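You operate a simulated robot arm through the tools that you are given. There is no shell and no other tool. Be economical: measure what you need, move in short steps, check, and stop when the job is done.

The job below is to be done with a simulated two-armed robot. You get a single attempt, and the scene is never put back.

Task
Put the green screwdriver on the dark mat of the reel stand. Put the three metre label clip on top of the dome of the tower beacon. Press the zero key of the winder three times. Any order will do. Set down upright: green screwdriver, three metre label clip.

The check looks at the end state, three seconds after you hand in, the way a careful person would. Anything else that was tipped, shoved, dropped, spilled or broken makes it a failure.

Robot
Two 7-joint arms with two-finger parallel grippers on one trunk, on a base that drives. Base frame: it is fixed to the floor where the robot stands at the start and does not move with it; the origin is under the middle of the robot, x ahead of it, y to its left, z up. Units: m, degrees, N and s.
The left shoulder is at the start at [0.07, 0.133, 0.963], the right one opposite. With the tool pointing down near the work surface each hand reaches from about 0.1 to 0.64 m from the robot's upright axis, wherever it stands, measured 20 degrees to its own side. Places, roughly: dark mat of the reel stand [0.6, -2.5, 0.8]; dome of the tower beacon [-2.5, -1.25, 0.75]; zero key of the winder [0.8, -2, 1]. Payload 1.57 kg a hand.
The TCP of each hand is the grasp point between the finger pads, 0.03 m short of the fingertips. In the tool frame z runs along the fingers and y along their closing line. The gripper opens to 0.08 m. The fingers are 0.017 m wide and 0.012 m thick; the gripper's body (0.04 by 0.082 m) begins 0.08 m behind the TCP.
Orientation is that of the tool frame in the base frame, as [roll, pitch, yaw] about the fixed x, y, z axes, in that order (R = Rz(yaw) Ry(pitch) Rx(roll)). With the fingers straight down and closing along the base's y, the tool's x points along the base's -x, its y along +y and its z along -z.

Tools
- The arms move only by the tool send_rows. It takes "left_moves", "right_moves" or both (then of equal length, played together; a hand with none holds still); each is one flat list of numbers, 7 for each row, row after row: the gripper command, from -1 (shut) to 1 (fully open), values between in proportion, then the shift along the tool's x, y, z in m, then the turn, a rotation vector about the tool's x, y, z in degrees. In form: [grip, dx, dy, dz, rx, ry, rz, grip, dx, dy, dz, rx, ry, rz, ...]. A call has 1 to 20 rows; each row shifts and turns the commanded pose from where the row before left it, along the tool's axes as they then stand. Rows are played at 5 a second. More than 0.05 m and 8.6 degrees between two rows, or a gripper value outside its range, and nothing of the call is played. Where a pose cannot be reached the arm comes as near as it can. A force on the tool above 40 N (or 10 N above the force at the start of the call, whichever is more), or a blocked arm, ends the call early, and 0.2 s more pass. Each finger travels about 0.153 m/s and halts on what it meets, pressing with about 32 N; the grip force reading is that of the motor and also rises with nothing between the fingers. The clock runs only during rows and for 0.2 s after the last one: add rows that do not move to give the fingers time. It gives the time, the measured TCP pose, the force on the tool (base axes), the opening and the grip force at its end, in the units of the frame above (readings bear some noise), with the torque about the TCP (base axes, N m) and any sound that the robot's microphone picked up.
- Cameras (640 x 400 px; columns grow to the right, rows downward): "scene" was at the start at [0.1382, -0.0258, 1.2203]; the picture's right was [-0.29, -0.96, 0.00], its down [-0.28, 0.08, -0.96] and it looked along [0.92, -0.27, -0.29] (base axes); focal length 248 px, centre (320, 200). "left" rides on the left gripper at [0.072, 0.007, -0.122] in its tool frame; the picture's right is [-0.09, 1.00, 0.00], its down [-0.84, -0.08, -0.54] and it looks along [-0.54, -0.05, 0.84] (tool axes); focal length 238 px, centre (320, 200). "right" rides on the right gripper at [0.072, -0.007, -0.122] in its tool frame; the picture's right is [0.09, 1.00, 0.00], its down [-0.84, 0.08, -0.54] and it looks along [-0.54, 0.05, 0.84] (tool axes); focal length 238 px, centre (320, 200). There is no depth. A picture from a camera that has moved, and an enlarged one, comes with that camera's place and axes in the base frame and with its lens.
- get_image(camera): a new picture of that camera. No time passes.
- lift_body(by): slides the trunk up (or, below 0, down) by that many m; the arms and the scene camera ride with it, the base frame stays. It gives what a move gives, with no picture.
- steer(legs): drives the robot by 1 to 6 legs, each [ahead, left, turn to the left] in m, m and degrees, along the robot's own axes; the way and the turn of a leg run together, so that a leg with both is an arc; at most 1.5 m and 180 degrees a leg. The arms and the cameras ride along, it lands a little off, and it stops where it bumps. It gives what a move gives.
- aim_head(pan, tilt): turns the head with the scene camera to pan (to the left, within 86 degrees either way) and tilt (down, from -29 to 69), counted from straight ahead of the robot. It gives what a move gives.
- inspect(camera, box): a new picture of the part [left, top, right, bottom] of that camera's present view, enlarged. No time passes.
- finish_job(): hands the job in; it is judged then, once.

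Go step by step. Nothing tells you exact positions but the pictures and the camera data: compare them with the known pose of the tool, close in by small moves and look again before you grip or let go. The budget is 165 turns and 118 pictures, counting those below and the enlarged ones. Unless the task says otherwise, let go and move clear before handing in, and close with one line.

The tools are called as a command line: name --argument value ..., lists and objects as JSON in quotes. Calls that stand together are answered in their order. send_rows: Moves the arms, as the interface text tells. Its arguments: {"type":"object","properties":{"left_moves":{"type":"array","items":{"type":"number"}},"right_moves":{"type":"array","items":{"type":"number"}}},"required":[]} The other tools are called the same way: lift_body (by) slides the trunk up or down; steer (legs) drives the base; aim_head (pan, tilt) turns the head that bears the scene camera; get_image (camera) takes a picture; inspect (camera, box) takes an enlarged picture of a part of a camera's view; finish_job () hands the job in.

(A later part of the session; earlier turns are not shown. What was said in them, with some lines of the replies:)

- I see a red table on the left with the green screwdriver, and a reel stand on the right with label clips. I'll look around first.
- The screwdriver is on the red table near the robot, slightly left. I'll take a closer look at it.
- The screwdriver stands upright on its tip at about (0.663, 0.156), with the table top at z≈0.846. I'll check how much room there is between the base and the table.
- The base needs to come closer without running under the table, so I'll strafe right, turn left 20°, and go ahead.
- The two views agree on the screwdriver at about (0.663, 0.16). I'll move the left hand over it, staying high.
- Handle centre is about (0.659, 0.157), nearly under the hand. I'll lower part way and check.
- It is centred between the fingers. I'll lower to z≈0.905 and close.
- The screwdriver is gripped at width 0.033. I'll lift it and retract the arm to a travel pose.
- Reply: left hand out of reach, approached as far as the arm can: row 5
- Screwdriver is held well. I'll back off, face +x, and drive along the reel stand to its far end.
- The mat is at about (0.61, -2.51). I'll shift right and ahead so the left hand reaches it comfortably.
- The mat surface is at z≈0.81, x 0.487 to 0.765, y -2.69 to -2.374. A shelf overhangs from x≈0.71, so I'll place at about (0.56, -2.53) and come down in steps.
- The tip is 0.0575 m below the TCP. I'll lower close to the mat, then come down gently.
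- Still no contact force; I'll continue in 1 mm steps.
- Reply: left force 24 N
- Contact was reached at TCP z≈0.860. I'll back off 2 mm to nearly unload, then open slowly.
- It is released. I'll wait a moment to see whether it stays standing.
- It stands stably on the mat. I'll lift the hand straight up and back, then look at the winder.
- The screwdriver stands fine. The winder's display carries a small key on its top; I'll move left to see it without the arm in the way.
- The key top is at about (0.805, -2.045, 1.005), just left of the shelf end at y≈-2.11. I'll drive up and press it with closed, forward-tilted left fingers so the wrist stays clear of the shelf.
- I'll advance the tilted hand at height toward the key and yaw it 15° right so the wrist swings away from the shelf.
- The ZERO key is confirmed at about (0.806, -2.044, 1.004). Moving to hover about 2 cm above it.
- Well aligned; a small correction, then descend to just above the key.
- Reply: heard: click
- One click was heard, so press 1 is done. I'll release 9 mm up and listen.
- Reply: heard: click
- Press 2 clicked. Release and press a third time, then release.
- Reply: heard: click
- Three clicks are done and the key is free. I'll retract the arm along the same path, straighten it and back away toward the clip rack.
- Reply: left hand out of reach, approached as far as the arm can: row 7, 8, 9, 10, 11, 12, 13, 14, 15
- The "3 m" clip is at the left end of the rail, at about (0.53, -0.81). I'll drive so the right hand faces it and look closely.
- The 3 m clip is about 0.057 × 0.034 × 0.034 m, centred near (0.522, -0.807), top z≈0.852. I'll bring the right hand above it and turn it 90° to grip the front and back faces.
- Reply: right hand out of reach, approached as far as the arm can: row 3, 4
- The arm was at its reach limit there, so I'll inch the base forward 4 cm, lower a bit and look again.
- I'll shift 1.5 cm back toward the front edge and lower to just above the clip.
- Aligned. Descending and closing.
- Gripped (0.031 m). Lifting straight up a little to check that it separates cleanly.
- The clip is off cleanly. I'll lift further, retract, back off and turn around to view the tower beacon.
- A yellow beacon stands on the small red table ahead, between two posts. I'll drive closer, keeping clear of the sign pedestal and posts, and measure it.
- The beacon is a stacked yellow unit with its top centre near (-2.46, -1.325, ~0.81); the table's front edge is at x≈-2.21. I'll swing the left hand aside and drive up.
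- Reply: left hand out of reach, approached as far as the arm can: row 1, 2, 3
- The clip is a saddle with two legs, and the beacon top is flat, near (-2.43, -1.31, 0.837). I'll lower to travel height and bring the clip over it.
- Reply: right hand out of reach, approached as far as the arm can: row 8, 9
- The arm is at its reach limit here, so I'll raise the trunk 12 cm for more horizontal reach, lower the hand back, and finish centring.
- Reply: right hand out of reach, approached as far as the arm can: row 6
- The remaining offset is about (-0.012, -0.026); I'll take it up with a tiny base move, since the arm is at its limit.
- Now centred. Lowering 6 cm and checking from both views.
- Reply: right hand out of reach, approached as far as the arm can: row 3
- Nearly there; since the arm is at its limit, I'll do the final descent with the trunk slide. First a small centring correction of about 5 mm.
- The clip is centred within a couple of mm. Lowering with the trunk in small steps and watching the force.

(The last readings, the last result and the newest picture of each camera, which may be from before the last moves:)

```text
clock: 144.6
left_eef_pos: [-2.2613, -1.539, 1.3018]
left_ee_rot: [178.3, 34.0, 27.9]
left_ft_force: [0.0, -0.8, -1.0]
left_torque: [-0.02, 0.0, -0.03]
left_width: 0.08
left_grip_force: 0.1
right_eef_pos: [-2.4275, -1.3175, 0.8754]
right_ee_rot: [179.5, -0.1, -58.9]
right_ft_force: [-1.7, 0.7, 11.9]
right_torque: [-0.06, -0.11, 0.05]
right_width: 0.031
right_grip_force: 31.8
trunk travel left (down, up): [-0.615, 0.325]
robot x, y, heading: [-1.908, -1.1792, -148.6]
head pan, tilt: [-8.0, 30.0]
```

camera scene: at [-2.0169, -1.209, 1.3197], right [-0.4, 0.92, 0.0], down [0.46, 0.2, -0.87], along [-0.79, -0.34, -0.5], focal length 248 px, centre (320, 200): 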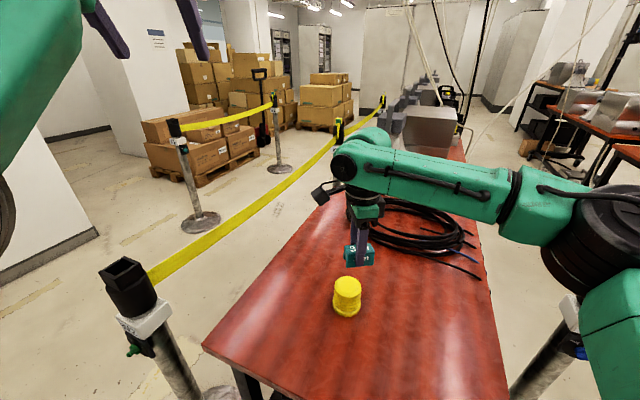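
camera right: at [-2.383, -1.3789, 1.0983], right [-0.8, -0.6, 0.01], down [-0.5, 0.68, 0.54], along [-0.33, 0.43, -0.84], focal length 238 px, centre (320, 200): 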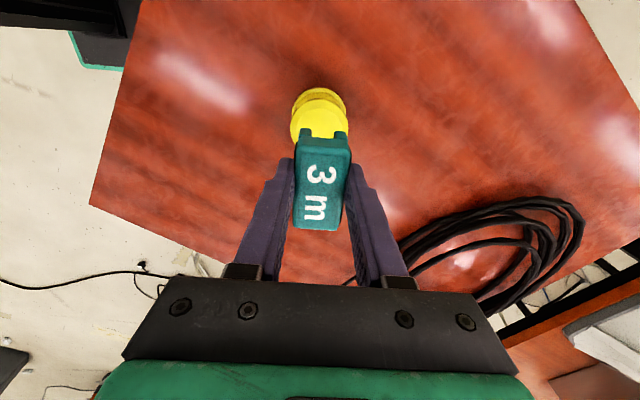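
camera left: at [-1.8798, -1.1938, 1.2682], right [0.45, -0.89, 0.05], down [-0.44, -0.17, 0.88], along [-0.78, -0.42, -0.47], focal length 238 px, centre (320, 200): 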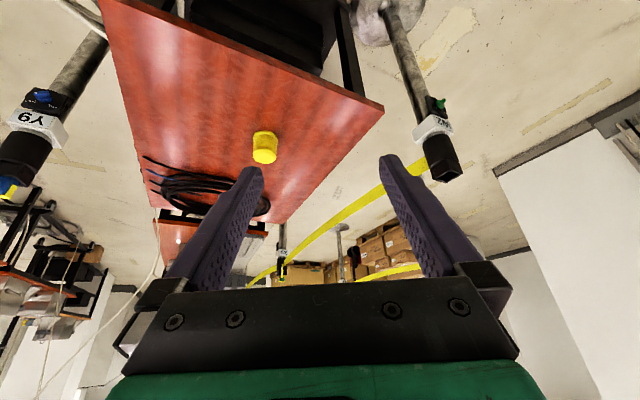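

Contact. I'll ease off 1 mm and look before opening.

lift_body --by 0.0012

inspect --camera "right" --box '[240, 80, 400, 260]'

inspect --camera "scene" --box '[310, 210, 390, 310]'

```text
clock: 145.1
left_eef_pos: [-2.2615, -1.5389, 1.3031]
left_ee_rot: [178.3, 34.0, 28.0]
left_ft_force: [-0.1, -0.8, -1.1]
left_torque: [0.0, 0.01, 0.0]
left_width: 0.08
left_grip_force: 0.0
right_eef_pos: [-2.4281, -1.3185, 0.8741]
right_ee_rot: [179.6, 0.0, -58.8]
right_ft_force: [-3.0, -0.1, 9.8]
right_torque: [-0.11, -0.04, -0.04]
right_width: 0.0309
right_grip_force: 31.7
trunk travel left (down, up): [-0.616, 0.324]
robot x, y, heading: [-1.9077, -1.1757, -148.8]
head pan, tilt: [-8.0, 30.0]
```

```text
2.22 times, centred on (320, 170) of right
camera zoom: at [-2.383, -1.3753, 0.9965], right [-0.8, -0.6, 0.01], down [-0.5, 0.68, 0.54], along [-0.33, 0.43, -0.84], focal length 530 px, centre (320, 267)
```

zoom: 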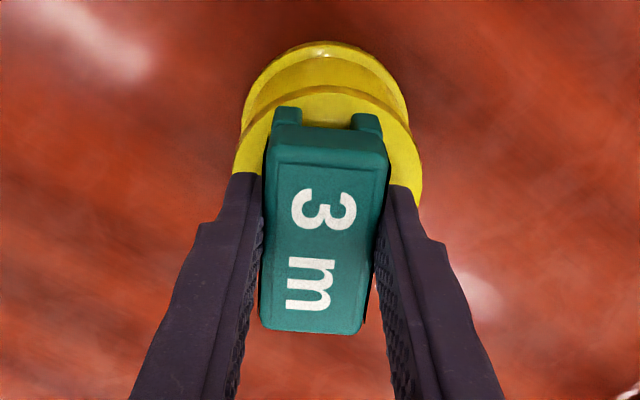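

```text
4.00 times, centred on (350, 260) of scene
camera zoom: at [-2.0327, -1.2372, 1.2794], right [-0.4, 0.92, 0.0], down [0.46, 0.2, -0.87], along [-0.8, -0.34, -0.5], focal length 992 px, centre (200, -40)
```

zoom: 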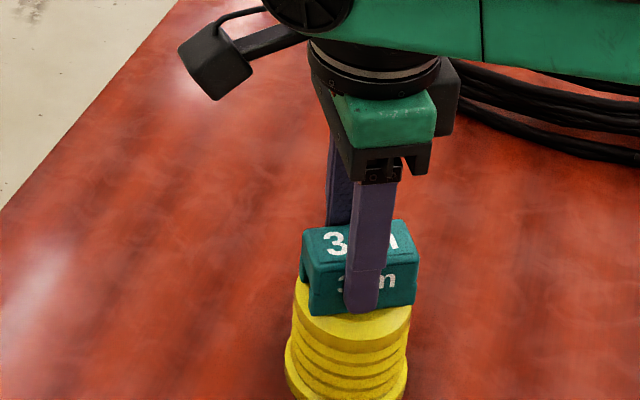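

Well centred and flat. Easing off a little more, then opening slowly.

lift_body --by 0.001

send_rows --right_moves '[-0.2, 0, 0, 0, 0, 0, 0, -0.15, 0, 0, 0, 0, 0, 0, 0, 0, 0, 0, 0, 0, 0, 0.4, 0, 0, 0, 0, 0, 0, 0.8, 0, 0, 0, 0, 0, 0, 0.8, 0, 0, 0, 0, 0, 0]'

inspect --camera "right" --box '[240, 80, 400, 260]'

inspect --camera "scene" --box '[310, 210, 390, 310]'

```text
clock: 145.6
left_eef_pos: [-2.2604, -1.5407, 1.304]
left_ee_rot: [178.3, 33.9, 28.0]
left_ft_force: [-0.3, 1.6, 0.2]
left_torque: [0.0, 0.0, 0.0]
left_width: 0.0801
left_grip_force: 0.1
right_eef_pos: [-2.4278, -1.3179, 0.8763]
right_ee_rot: [179.7, -0.1, -58.7]
right_ft_force: [-0.3, -1.1, 3.4]
right_torque: [-0.14, -0.03, -0.07]
right_width: 0.0312
right_grip_force: 31.9
trunk travel left (down, up): [-0.617, 0.323]
robot x, y, heading: [-1.9046, -1.1777, -148.8]
head pan, tilt: [-8.0, 30.0]
```

```text
clock: 147.0
left_eef_pos: [-2.2636, -1.5391, 1.3034]
left_ee_rot: [178.3, 33.9, 27.9]
left_ft_force: [0.4, 0.2, 0.2]
left_torque: [0.02, 0.01, 0.04]
left_width: 0.0801
left_grip_force: 0.1
right_eef_pos: [-2.4282, -1.3178, 0.8752]
right_ee_rot: [179.8, 0.0, -58.8]
right_ft_force: [-0.3, 0.0, -0.7]
right_torque: [0.02, 0.02, 0.02]
right_width: 0.0721
right_grip_force: 0.1
trunk travel left (down, up): [-0.617, 0.323]
robot x, y, heading: [-1.9101, -1.1765, -148.4]
head pan, tilt: [-8.0, 30.0]
```

```text
2.22 times, centred on (320, 170) of right
camera zoom: at [-2.3839, -1.3755, 0.9968], right [-0.8, -0.6, 0.01], down [-0.5, 0.68, 0.54], along [-0.33, 0.43, -0.84], focal length 530 px, centre (320, 267)
```

zoom: 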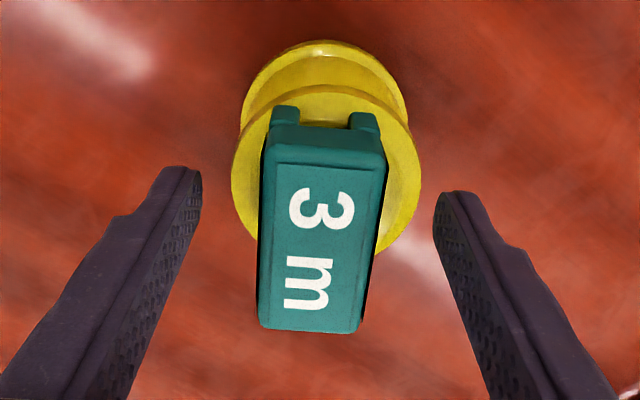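

```text
4.00 times, centred on (350, 260) of scene
camera zoom: at [-2.034, -1.2375, 1.2803], right [-0.4, 0.92, 0.0], down [0.46, 0.2, -0.87], along [-0.79, -0.34, -0.5], focal length 992 px, centre (200, -40)
```

zoom: 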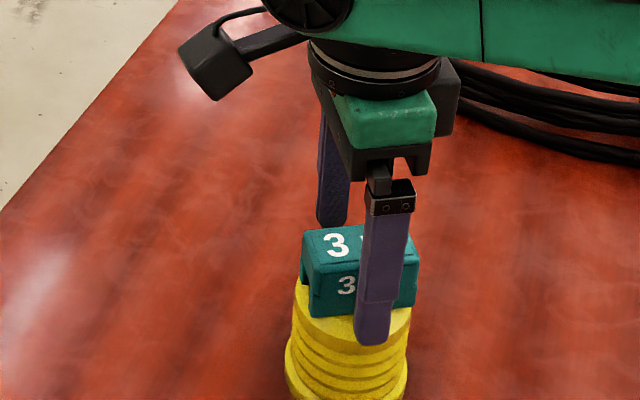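

Clip stands stably on the dome. I'll raise the trunk straight up to clear, then back off.

lift_body --by 0.08

lift_body --by 0.1

steer --legs '[[-0.3, 0, 0]]'

get_image --camera "scene"

```text
clock: 148.2
left_eef_pos: [-2.2631, -1.539, 1.3827]
left_ee_rot: [178.3, 33.9, 27.9]
left_ft_force: [0.7, -0.2, -0.2]
left_torque: [0.0, -0.01, 0.04]
left_width: 0.0797
left_grip_force: 0.1
right_eef_pos: [-2.4277, -1.3193, 0.9562]
right_ee_rot: [179.7, -0.1, -58.8]
right_ft_force: [-0.4, 0.0, 0.1]
right_torque: [-0.01, 0.0, 0.02]
right_width: 0.0721
right_grip_force: 0.1
trunk travel left (down, up): [-0.697, 0.243]
robot x, y, heading: [-1.9056, -1.1749, -148.4]
head pan, tilt: [-8.0, 30.0]
```

```text
clock: 149.5
left_eef_pos: [-2.2626, -1.5399, 1.4831]
left_ee_rot: [178.3, 33.9, 28.0]
left_ft_force: [-0.5, -0.3, -0.9]
left_torque: [-0.04, 0.01, -0.02]
left_width: 0.0801
left_grip_force: 0.1
right_eef_pos: [-2.4286, -1.3179, 1.0555]
right_ee_rot: [179.6, 0.0, -58.9]
right_ft_force: [-0.4, -0.5, 0.4]
right_torque: [-0.02, -0.04, 0.0]
right_width: 0.0721
right_grip_force: 0.0
trunk travel left (down, up): [-0.797, 0.143]
robot x, y, heading: [-1.9047, -1.1733, -148.6]
head pan, tilt: [-8.0, 30.0]
```

```text
clock: 151.6
left_eef_pos: [-2.0065, -1.3886, 1.483]
left_ee_rot: [178.2, 33.8, 28.6]
left_ft_force: [0.5, 0.0, 0.2]
left_torque: [0.0, -0.02, 0.01]
left_width: 0.08
left_grip_force: 0.0
right_eef_pos: [-2.1741, -1.1679, 1.0548]
right_ee_rot: [179.9, -0.1, -58.0]
right_ft_force: [-0.2, -0.4, 0.5]
right_torque: [-0.01, -0.04, -0.02]
right_width: 0.0721
right_grip_force: 0.1
trunk travel left (down, up): [-0.797, 0.143]
robot x, y, heading: [-1.6523, -1.0201, -147.8]
head pan, tilt: [-8.0, 30.0]
```

```text
29 pictures are left
camera scene: at [-1.7815, -1.0836, 1.46], right [-0.41, 0.91, 0.0], down [0.46, 0.2, -0.86], along [-0.79, -0.35, -0.5], focal length 248 px, centre (320, 200)
```

scene: 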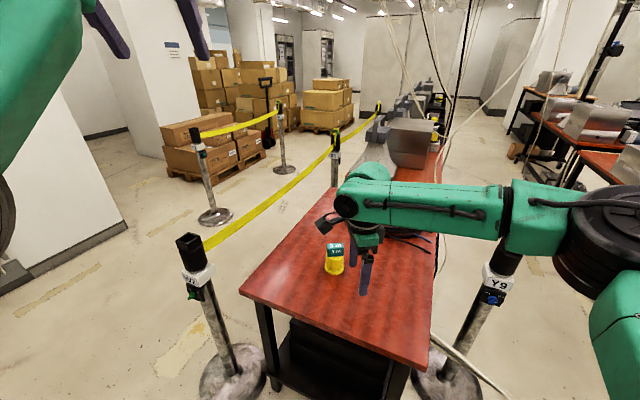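

inspect --camera "scene" --box '[290, 220, 390, 300]'

```text
5.00 times, centred on (340, 260) of scene
camera zoom: at [-1.7815, -1.0836, 1.46], right [-0.41, 0.91, 0.0], down [0.46, 0.2, -0.86], along [-0.79, -0.35, -0.5], focal length 1240 px, centre (220, -100)
```

zoom: 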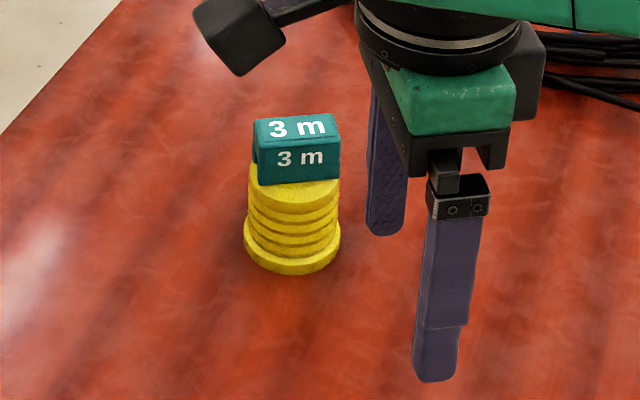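

The 3 m clip sits upright on the dome, the screwdriver was standing on the mat when I last saw it, and the zero key gave three clicks. Both hands are empty and clear, so I'm handing in.

finish_job

```text
The job is handed in.
```

The job is handed in: the green screwdriver is upright on the dark mat, the three metre label clip is upright on the beacon's dome, and the zero key was pressed three times, with a click heard each time.
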